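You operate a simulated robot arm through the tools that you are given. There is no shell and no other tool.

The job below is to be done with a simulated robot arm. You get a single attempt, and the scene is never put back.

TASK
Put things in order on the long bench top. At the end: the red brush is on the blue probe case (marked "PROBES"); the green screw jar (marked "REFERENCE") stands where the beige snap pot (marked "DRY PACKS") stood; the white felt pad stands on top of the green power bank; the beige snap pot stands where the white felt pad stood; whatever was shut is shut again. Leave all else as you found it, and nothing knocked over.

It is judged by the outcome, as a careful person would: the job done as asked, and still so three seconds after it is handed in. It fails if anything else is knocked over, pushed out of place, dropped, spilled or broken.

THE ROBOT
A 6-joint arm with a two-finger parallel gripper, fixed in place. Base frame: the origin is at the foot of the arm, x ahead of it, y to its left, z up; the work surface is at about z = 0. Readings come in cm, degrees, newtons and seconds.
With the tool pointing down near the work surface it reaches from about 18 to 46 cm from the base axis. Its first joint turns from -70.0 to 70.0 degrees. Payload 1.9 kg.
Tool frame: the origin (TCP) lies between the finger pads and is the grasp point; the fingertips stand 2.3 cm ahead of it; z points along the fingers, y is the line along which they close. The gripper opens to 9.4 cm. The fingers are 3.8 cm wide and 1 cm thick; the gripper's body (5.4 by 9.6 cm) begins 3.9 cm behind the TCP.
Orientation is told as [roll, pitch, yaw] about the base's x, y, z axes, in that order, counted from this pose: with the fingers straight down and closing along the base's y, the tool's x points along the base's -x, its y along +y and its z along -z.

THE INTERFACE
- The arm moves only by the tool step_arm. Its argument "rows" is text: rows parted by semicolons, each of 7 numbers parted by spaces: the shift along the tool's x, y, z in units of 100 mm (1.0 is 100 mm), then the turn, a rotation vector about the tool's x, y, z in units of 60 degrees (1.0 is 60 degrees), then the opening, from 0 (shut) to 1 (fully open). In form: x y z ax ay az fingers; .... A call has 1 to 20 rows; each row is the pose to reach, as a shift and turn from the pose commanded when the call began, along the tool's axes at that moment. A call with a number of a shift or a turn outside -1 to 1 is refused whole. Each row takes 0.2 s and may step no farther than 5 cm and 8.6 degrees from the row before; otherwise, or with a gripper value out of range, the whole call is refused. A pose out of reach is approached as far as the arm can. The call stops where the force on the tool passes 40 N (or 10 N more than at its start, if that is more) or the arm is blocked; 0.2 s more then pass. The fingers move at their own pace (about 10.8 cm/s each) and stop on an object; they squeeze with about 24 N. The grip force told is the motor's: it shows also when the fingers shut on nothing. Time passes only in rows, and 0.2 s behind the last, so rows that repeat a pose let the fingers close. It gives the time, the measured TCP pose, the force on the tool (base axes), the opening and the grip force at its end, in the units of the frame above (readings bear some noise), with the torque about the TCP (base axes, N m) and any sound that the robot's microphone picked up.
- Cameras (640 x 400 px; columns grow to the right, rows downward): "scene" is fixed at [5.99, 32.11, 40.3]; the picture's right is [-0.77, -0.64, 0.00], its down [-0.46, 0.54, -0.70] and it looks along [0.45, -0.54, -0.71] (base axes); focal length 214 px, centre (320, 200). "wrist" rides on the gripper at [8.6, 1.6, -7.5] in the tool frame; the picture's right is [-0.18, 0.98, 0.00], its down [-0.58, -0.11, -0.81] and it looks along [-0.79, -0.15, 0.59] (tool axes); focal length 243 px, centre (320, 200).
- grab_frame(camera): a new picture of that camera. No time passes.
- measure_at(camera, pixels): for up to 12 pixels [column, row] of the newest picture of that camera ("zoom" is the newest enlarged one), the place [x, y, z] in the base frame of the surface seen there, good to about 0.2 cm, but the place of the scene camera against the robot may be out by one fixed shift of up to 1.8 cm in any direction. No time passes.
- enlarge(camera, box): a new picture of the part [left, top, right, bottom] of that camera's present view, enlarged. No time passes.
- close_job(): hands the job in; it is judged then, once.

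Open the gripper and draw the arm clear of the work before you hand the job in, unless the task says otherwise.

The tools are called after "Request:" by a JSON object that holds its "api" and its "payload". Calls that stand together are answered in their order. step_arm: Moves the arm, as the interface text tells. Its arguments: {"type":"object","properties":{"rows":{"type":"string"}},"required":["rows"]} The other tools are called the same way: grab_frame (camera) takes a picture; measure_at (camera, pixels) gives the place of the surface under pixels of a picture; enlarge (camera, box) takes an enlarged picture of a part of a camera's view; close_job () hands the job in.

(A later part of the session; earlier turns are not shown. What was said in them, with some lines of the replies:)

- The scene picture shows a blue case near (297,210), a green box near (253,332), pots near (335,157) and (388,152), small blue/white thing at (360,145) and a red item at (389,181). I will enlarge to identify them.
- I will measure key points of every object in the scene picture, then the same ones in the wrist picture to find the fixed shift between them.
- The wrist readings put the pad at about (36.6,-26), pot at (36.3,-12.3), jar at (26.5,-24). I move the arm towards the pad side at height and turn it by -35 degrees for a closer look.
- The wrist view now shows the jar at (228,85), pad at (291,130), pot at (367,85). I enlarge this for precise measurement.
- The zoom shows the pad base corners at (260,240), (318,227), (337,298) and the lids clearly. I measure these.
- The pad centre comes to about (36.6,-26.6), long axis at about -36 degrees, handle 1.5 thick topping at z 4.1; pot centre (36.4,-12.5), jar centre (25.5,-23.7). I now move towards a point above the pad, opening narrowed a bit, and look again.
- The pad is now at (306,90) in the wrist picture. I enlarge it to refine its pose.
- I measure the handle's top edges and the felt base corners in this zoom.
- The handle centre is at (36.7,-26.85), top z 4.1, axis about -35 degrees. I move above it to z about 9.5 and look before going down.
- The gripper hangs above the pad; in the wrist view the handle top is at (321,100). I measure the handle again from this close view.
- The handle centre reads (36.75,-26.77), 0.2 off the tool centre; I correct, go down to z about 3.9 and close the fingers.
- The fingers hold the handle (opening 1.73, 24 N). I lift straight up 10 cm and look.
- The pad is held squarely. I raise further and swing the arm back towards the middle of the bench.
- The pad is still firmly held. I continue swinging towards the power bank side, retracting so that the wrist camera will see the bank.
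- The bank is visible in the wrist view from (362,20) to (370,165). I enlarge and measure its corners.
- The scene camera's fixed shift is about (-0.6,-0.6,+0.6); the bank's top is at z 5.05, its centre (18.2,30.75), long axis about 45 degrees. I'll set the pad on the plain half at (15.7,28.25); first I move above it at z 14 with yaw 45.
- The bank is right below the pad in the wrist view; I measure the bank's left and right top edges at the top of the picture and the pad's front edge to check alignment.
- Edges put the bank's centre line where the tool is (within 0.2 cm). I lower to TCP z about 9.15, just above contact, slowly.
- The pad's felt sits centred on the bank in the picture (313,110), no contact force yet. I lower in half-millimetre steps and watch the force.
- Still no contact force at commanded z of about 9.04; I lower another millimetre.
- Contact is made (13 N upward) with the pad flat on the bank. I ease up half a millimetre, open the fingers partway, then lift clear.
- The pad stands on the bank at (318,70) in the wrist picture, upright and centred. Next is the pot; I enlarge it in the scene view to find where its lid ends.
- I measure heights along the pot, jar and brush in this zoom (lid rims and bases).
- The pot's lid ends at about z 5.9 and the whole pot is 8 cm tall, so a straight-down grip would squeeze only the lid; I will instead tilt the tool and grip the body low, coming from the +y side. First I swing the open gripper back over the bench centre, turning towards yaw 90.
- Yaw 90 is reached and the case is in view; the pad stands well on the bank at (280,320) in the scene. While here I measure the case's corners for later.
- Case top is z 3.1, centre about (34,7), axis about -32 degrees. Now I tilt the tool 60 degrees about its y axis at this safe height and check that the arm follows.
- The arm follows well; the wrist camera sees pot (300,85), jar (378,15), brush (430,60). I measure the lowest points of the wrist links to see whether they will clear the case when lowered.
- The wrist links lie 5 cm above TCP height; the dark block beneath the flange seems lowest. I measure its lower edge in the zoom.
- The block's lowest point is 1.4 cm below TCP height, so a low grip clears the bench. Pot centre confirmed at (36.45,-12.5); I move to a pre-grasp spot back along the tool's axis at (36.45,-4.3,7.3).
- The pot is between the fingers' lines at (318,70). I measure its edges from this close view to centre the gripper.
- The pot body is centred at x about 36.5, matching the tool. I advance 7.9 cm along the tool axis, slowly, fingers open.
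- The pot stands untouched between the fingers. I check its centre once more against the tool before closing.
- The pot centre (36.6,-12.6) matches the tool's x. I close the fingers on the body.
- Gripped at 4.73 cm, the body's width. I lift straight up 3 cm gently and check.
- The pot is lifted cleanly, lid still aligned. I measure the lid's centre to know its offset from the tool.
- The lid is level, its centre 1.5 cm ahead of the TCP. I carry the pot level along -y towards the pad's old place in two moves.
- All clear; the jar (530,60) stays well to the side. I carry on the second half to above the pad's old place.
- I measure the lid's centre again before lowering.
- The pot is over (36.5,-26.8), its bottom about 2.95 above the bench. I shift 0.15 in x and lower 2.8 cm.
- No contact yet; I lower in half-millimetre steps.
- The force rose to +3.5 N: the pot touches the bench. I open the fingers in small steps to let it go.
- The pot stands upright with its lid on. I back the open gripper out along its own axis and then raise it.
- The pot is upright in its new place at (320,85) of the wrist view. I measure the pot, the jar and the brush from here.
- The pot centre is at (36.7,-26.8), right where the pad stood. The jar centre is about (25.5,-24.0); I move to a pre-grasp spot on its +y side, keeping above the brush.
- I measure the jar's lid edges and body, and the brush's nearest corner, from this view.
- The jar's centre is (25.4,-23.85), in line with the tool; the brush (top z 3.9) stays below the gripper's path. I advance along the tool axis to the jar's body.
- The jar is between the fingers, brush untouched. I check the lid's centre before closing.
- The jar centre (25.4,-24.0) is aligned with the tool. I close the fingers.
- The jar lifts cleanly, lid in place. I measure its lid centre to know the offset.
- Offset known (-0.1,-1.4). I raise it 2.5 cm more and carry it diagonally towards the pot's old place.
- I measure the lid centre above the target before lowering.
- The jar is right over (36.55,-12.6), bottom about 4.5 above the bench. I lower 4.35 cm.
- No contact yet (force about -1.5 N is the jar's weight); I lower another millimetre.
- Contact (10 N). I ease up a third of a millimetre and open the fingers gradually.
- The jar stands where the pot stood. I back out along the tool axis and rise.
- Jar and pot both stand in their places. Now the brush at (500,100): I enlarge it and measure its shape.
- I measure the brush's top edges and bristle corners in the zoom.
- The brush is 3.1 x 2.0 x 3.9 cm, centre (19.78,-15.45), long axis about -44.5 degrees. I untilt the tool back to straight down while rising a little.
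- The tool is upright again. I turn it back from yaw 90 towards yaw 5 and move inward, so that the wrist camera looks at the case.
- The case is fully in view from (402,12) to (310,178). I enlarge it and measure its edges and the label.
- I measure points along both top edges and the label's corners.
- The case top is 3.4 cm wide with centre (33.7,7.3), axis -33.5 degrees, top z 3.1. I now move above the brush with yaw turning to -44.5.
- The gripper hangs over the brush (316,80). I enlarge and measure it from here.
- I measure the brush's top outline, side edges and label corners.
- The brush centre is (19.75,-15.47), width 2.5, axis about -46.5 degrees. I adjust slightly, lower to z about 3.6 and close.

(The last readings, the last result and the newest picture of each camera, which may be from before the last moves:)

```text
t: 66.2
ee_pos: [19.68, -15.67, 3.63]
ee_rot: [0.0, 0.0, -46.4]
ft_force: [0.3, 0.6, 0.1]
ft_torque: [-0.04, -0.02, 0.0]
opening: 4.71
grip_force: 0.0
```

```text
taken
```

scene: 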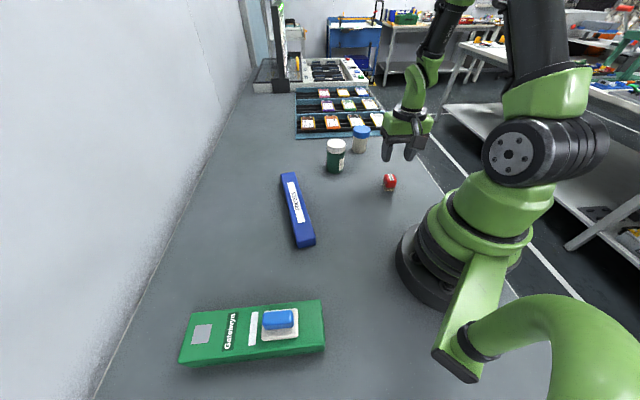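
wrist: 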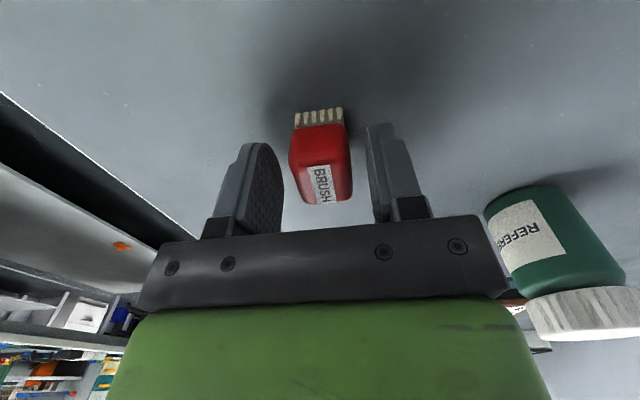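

The brush stands between the fingers at (320,170). I close on it and lift a little.

Request:
{"api": "step_arm", "payload": {"rows": "0 0 0 0 0 0 0.4; 0 0 0 0 0 0 0.3; 0 0 0 0 0 0 0.2; 0 0 0 0 0 0 0.1; 0 0 0 0 0 0 0; 0 0 0 0 0 0 0; 0 0 0 0 0 0 0"}}

Request:
{"api": "step_arm", "payload": {"rows": "0 0 -0.1 0 0 0 0; 0 0 -0.25 0 0 0 0; 0 0 -0.4 0 0 0 0; 0 0 -0.6 0 0 0 0; 0 0 -0.8 0 0 0 0; 0 0 -1.0 0 0 0 0; 0 0 -1.0 0 0 0 0"}}

Request:
{"api": "grab_frame", "payload": {"camera": "wrist"}}

Request:
{"api": "grab_frame", "payload": {"camera": "scene"}}

```text
t: 67.8
ee_pos: [19.73, -15.71, 3.66]
ee_rot: [0.0, 0.0, -46.3]
ft_force: [-0.5, -0.1, 0.4]
ft_torque: [0.0, -0.02, -0.05]
opening: 2.72
grip_force: 23.9
```

```text
t: 69.4
ee_pos: [19.69, -15.53, 13.64]
ee_rot: [0.0, -0.1, -46.3]
ft_force: [0.1, 0.5, 0.4]
ft_torque: [-0.03, 0.0, 0.01]
opening: 2.72
grip_force: 23.9
```

```text
taken
```

wrist: 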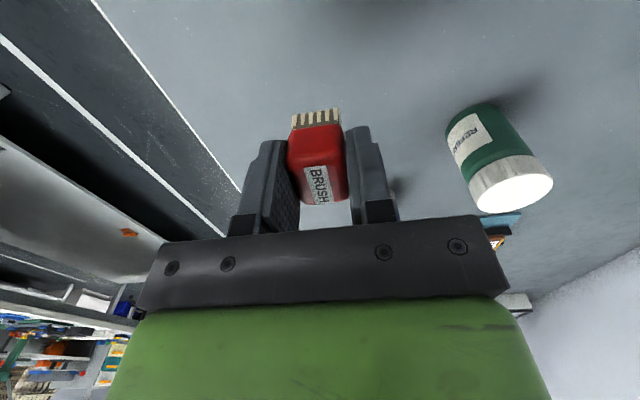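

```text
taken
```

scene: 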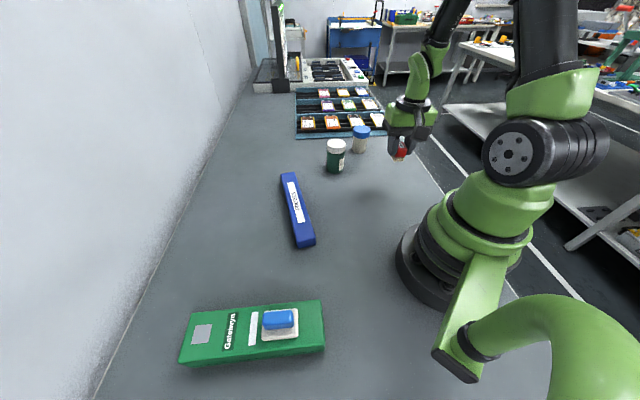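

The brush is held firmly and upright. I carry it towards the case in three moves, raising slightly and turning to yaw -33.5 at the end.

Request:
{"api": "step_arm", "payload": {"rows": "0.046 0.17 -0.1 0 0 0 0; 0.092 0.345 -0.2 0 0 0 0; 0.138 0.518 -0.25 0 0 0 0; 0.184 0.69 -0.25 0 0 0 0; 0.23 0.863 -0.25 0 0 0 0"}}

Request:
{"api": "step_arm", "payload": {"rows": "0.046 0.17 0 0 0 0 0; 0.092 0.345 0 0 0 0 0; 0.138 0.518 0 0 0 0 0; 0.184 0.69 0 0 0 0 0; 0.23 0.863 0 0 0 0 0"}}

Request:
{"api": "step_arm", "payload": {"rows": "0.046 0.17 0 0 0 -0.043 0; 0.092 0.345 0 0 0 -0.086 0; 0.138 0.518 0 0 0 -0.129 0; 0.184 0.69 0 0 0 -0.172 0; 0.23 0.863 0 0 0 -0.215 0; 0.23 0.863 0 0 0 -0.215 0"}}

Request:
{"api": "grab_frame", "payload": {"camera": "wrist"}}

Request:
{"api": "grab_frame", "payload": {"camera": "scene"}}

```text
t: 70.6
ee_pos: [24.51, -7.98, 16.09]
ee_rot: [0.1, -0.1, -46.4]
ft_force: [-0.5, -0.1, 0.1]
ft_torque: [0.0, 0.01, -0.01]
opening: 2.74
grip_force: 23.7
```

```text
t: 71.8
ee_pos: [29.01, -0.31, 16.14]
ee_rot: [0.0, 0.0, -46.3]
ft_force: [-0.2, 0.1, -0.8]
ft_torque: [0.01, -0.02, -0.01]
opening: 2.73
grip_force: 23.7
```

```text
t: 73.2
ee_pos: [33.83, 7.28, 16.15]
ee_rot: [0.0, 0.0, -33.4]
ft_force: [-0.7, 0.1, -1.5]
ft_torque: [0.01, 0.01, 0.0]
opening: 2.76
grip_force: 24.4
```

```text
taken
```

wrist: 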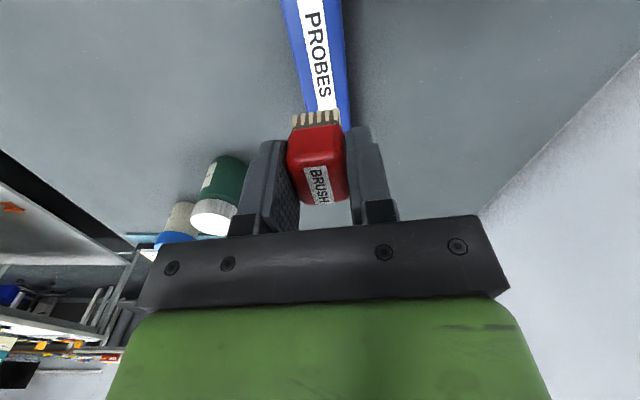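

```text
taken
```

scene: 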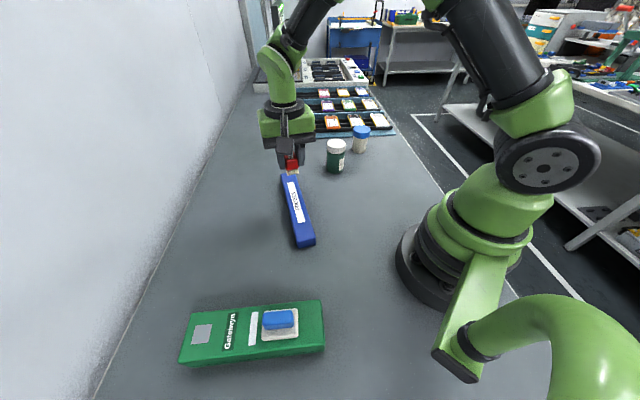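

The brush is above the case. I measure the case's label and edges and the brush from this view to fine-tune.

Request:
{"api": "measure_at", "payload": {"camera": "wrist", "pixels": [[300, 15], [321, 12], [312, 85], [330, 80], [318, 108], [335, 103], [345, 60], [294, 45], [294, 120], [339, 115], [291, 150], [345, 145]]}}

Request:
{"api": "enlarge", "payload": {"camera": "wrist", "box": [260, 60, 380, 220]}}

```text
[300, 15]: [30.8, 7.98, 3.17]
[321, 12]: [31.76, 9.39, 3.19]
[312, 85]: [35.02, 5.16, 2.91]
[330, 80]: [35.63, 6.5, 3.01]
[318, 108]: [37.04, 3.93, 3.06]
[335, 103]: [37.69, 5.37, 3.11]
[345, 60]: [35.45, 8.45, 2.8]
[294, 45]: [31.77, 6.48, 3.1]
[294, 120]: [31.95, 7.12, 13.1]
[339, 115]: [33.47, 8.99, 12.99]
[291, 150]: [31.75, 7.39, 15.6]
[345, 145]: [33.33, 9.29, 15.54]
```

```text
2.50 times, centred on (320, 140) of wrist
```

zoom: 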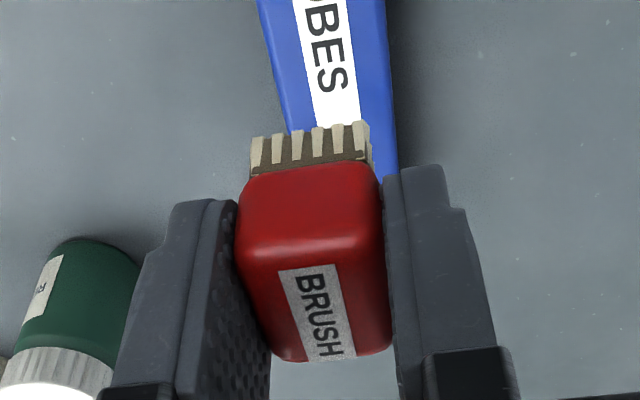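

The brush is centred within 0.2 cm of the case's centre line; I shift 0.12 and lower to just above contact.

Request:
{"api": "step_arm", "payload": {"rows": "0 -0.006 0.2 0 0 0 0; 0 -0.012 0.4 0 0 0 0; 0 -0.012 0.6 0 0 0 0; 0 -0.012 0.75 0 0 0 0; 0 -0.012 0.85 0 0 0 0; 0 -0.012 0.915 0 0 0 0; 0 -0.012 0.915 0 0 0 0"}}

Request:
{"api": "grab_frame", "payload": {"camera": "wrist"}}

Request:
{"api": "enlarge", "payload": {"camera": "scene", "box": [240, 120, 360, 260]}}

```text
t: 74.8
ee_pos: [33.63, 7.18, 6.89]
ee_rot: [-0.1, -0.1, -33.5]
ft_force: [0.2, -0.4, 0.2]
ft_torque: [-0.02, 0.04, 0.0]
opening: 2.74
grip_force: 24.2
```

```text
taken
```

wrist: 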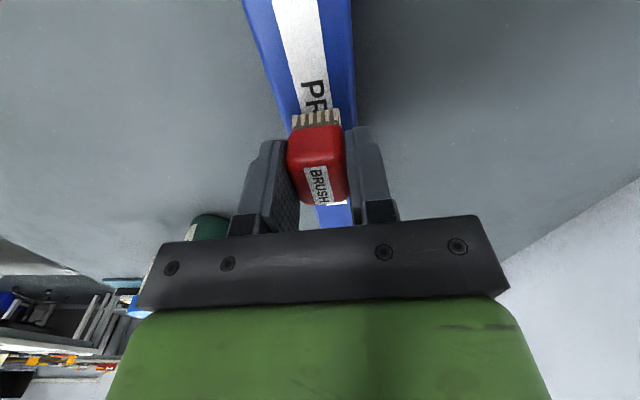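

```text
2.86 times, centred on (300, 190) of scene
```

zoom: 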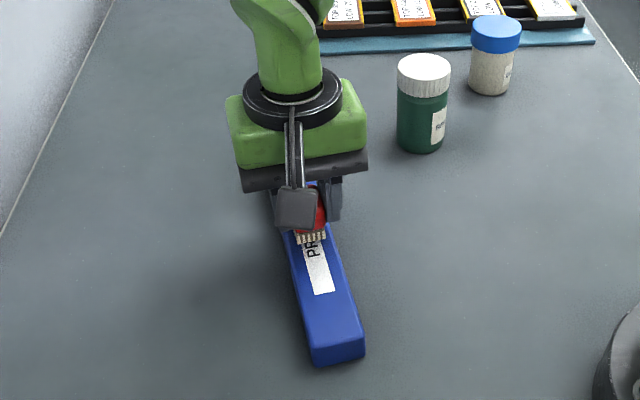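

I zoom in to check the brush against the case edges before the last millimetres.

Request:
{"api": "enlarge", "payload": {"camera": "wrist", "box": [260, 70, 380, 150]}}

```text
5.00 times, centred on (320, 110) of wrist
```

zoom: 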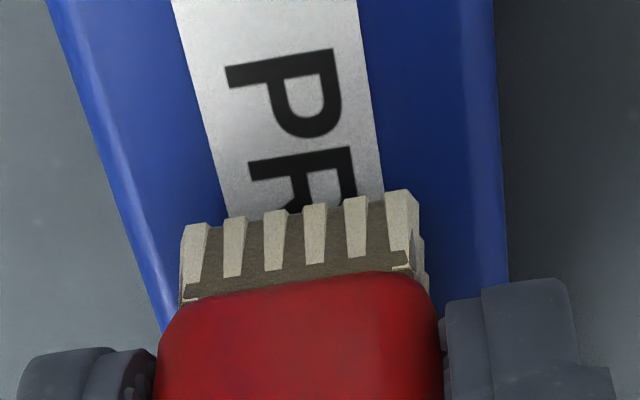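

Request:
{"api": "measure_at", "payload": {"camera": "zoom", "pixels": [[188, 235], [400, 200], [130, 220], [150, 270], [500, 150], [503, 200], [225, 205], [380, 180], [470, 190], [140, 215], [165, 330], [430, 280]]}}

```text
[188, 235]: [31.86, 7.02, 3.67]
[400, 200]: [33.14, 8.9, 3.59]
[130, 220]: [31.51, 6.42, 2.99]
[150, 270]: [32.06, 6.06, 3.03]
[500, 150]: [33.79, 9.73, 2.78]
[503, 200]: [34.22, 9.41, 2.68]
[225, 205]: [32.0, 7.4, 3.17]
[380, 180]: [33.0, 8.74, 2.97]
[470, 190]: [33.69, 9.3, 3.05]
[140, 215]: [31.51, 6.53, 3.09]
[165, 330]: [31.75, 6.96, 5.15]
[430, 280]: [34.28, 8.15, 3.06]
```

The brush is centred on the case to within 0.1 cm. I lower in small steps until contact.

Request:
{"api": "step_arm", "payload": {"rows": "0 0 0.008 0 0 0 0; 0 0 0.015 0 0 0 0; 0 0 0.02 0 0 0 0; 0 0 0.02 0 0 0 0"}}

Request:
{"api": "step_arm", "payload": {"rows": "0 0 0.005 0 0 0 0; 0 0 0.01 0 0 0 0; 0 0 0.01 0 0 0 0"}}

```text
t: 75.8
ee_pos: [33.59, 7.14, 6.69]
ee_rot: [0.0, 0.0, -33.4]
ft_force: [-0.4, 0.1, -0.2]
ft_torque: [-0.01, 0.01, 0.02]
opening: 2.75
grip_force: 24.3
```

```text
t: 76.6
ee_pos: [33.59, 7.11, 6.71]
ee_rot: [0.0, 0.0, -33.4]
ft_force: [-0.7, -0.7, -0.5]
ft_torque: [0.01, -0.02, 0.01]
opening: 2.75
grip_force: 23.8
```

Still free at commanded z 6.65; I lower another millimetre.

Request:
{"api": "step_arm", "payload": {"rows": "0 0 0.005 0 0 0 0; 0 0 0.01 0 0 0 0; 0 0 0.01 0 0 0 0"}}

```text
t: 77.4
ee_pos: [33.68, 7.26, 6.56]
ee_rot: [0.0, 0.0, -33.5]
ft_force: [-1.7, -1.7, 7.5]
ft_torque: [-0.09, 0.06, 0.02]
opening: 2.75
grip_force: 24.5
```

Contact at 7.5 N. I ease up a third of a millimetre, open the fingers gradually and rise straight up.

Request:
{"api": "step_arm", "payload": {"rows": "0 0 -0.003 0 0 0 0; 0 0 -0.003 0 0 0 0.3; 0 0 -0.003 0 0 0 0.33; 0 0 -0.003 0 0 0 0.4; 0 0 -0.003 0 0 0 0.5; 0 0 -0.003 0 0 0 0.5; 0 0 -0.1 0 0 0 0.5; 0 0 -0.25 0 0 0 0.5; 0 0 -0.5 0 0 0 0.5; 0 0 -0.75 0 0 0 0.5; 0 0 -1.0 0 0 0 0.5"}}

Request:
{"api": "grab_frame", "payload": {"camera": "wrist"}}

Request:
{"api": "grab_frame", "payload": {"camera": "scene"}}

```text
t: 79.8
ee_pos: [33.49, 7.15, 16.73]
ee_rot: [0.1, -0.1, -33.4]
ft_force: [-0.5, 0.0, 0.1]
ft_torque: [0.01, -0.01, 0.01]
opening: 4.71
grip_force: 0.0
```

```text
taken
```

wrist: 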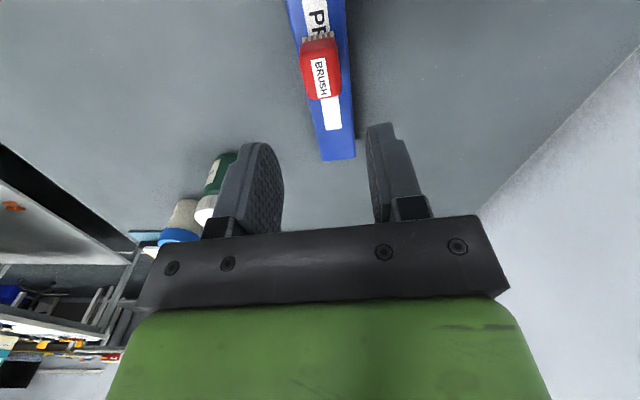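

```text
taken
```

scene: 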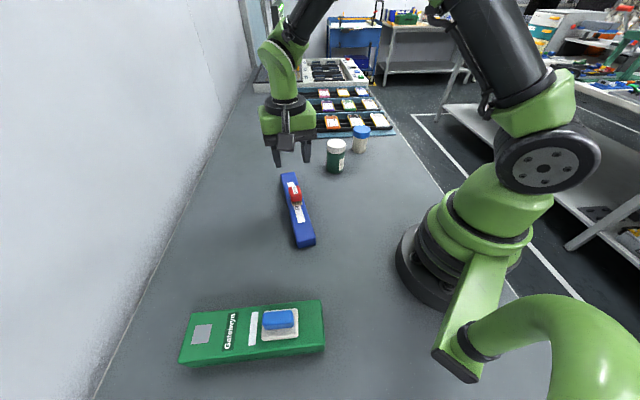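

The brush stands on the case at (321,70) in the wrist view. I raise the arm clear, back towards its start pose, and inspect everything.

Request:
{"api": "step_arm", "payload": {"rows": "0 0 -0.3 0 0 0 0.6; 0 -0.1 -0.6 0 0 -0.1 0.8; 0.1 -0.3 -0.9 0 0 -0.2 1; 0.2 -0.5 -1.0 0 0 -0.3 1; 0.3 -0.7 -1.0 0 0 -0.4 1; 0.4 -0.8 -1.0 0 0 -0.5 1; 0.4 -0.8 -1.0 0 0 -0.558 1"}}

Request:
{"api": "grab_frame", "payload": {"camera": "scene"}}

Request:
{"api": "enlarge", "payload": {"camera": "scene", "box": [260, 110, 420, 250]}}

Request:
{"api": "grab_frame", "payload": {"camera": "wrist"}}

```text
t: 81.4
ee_pos: [25.88, 2.59, 26.55]
ee_rot: [-0.1, 0.0, 0.1]
ft_force: [-0.7, 1.8, 0.2]
ft_torque: [-0.01, 0.02, 0.02]
opening: 9.38
grip_force: 0.0
```

```text
taken
```

scene: 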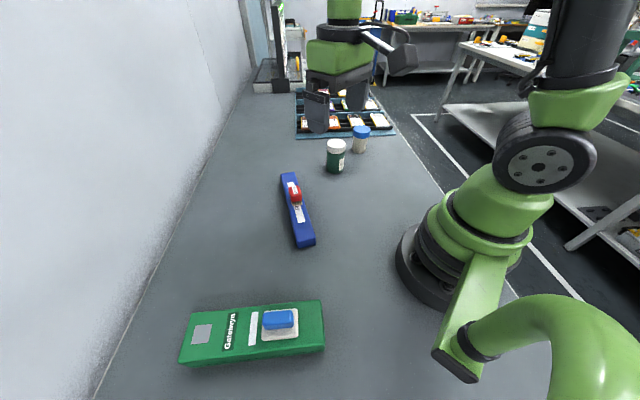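

```text
2.86 times, centred on (340, 180) of scene
```

zoom: 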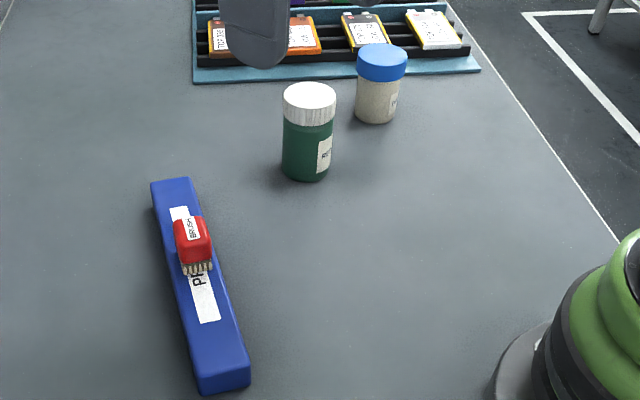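

```text
taken
```

wrist: 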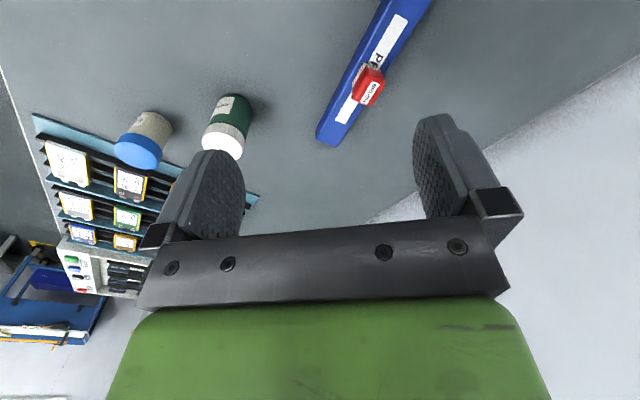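

The final pictures show the brush upright on the PROBES case. The jar is in the pot's old place, the pot in the pad's old place with its lid on, and the pad on the power bank. The gripper is open and well clear of the work, so I hand the job in.

Request:
{"api": "close_job", "payload": {}}

```text
The job is handed in.
```

The job is done and handed in; I haven't been shown the judge's verdict. After the last move, the pictures showed everything where you asked:

- **Red brush:** it stands upright on the blue "PROBES" case, centred across its width to about 0.1 cm.
- **Green "REFERENCE" jar:** it stands where the beige pot stood, within about 0.2 cm.
- **Beige "DRY PACKS" pot:** it stands where the felt pad stood, within about 0.2 cm.
- **White felt pad:** it sits flat on the plain half of the green power bank, clear of the bank's labels.

Both lids are still shut: the pot and jar each measured the same height after the move as before. I tilted the gripper to hold them by their bodies, because a straight-down grip would have squeezed the pot by its snap lid.

Nothing was knocked over or pushed, and the gripper was left open and clear of the bench.
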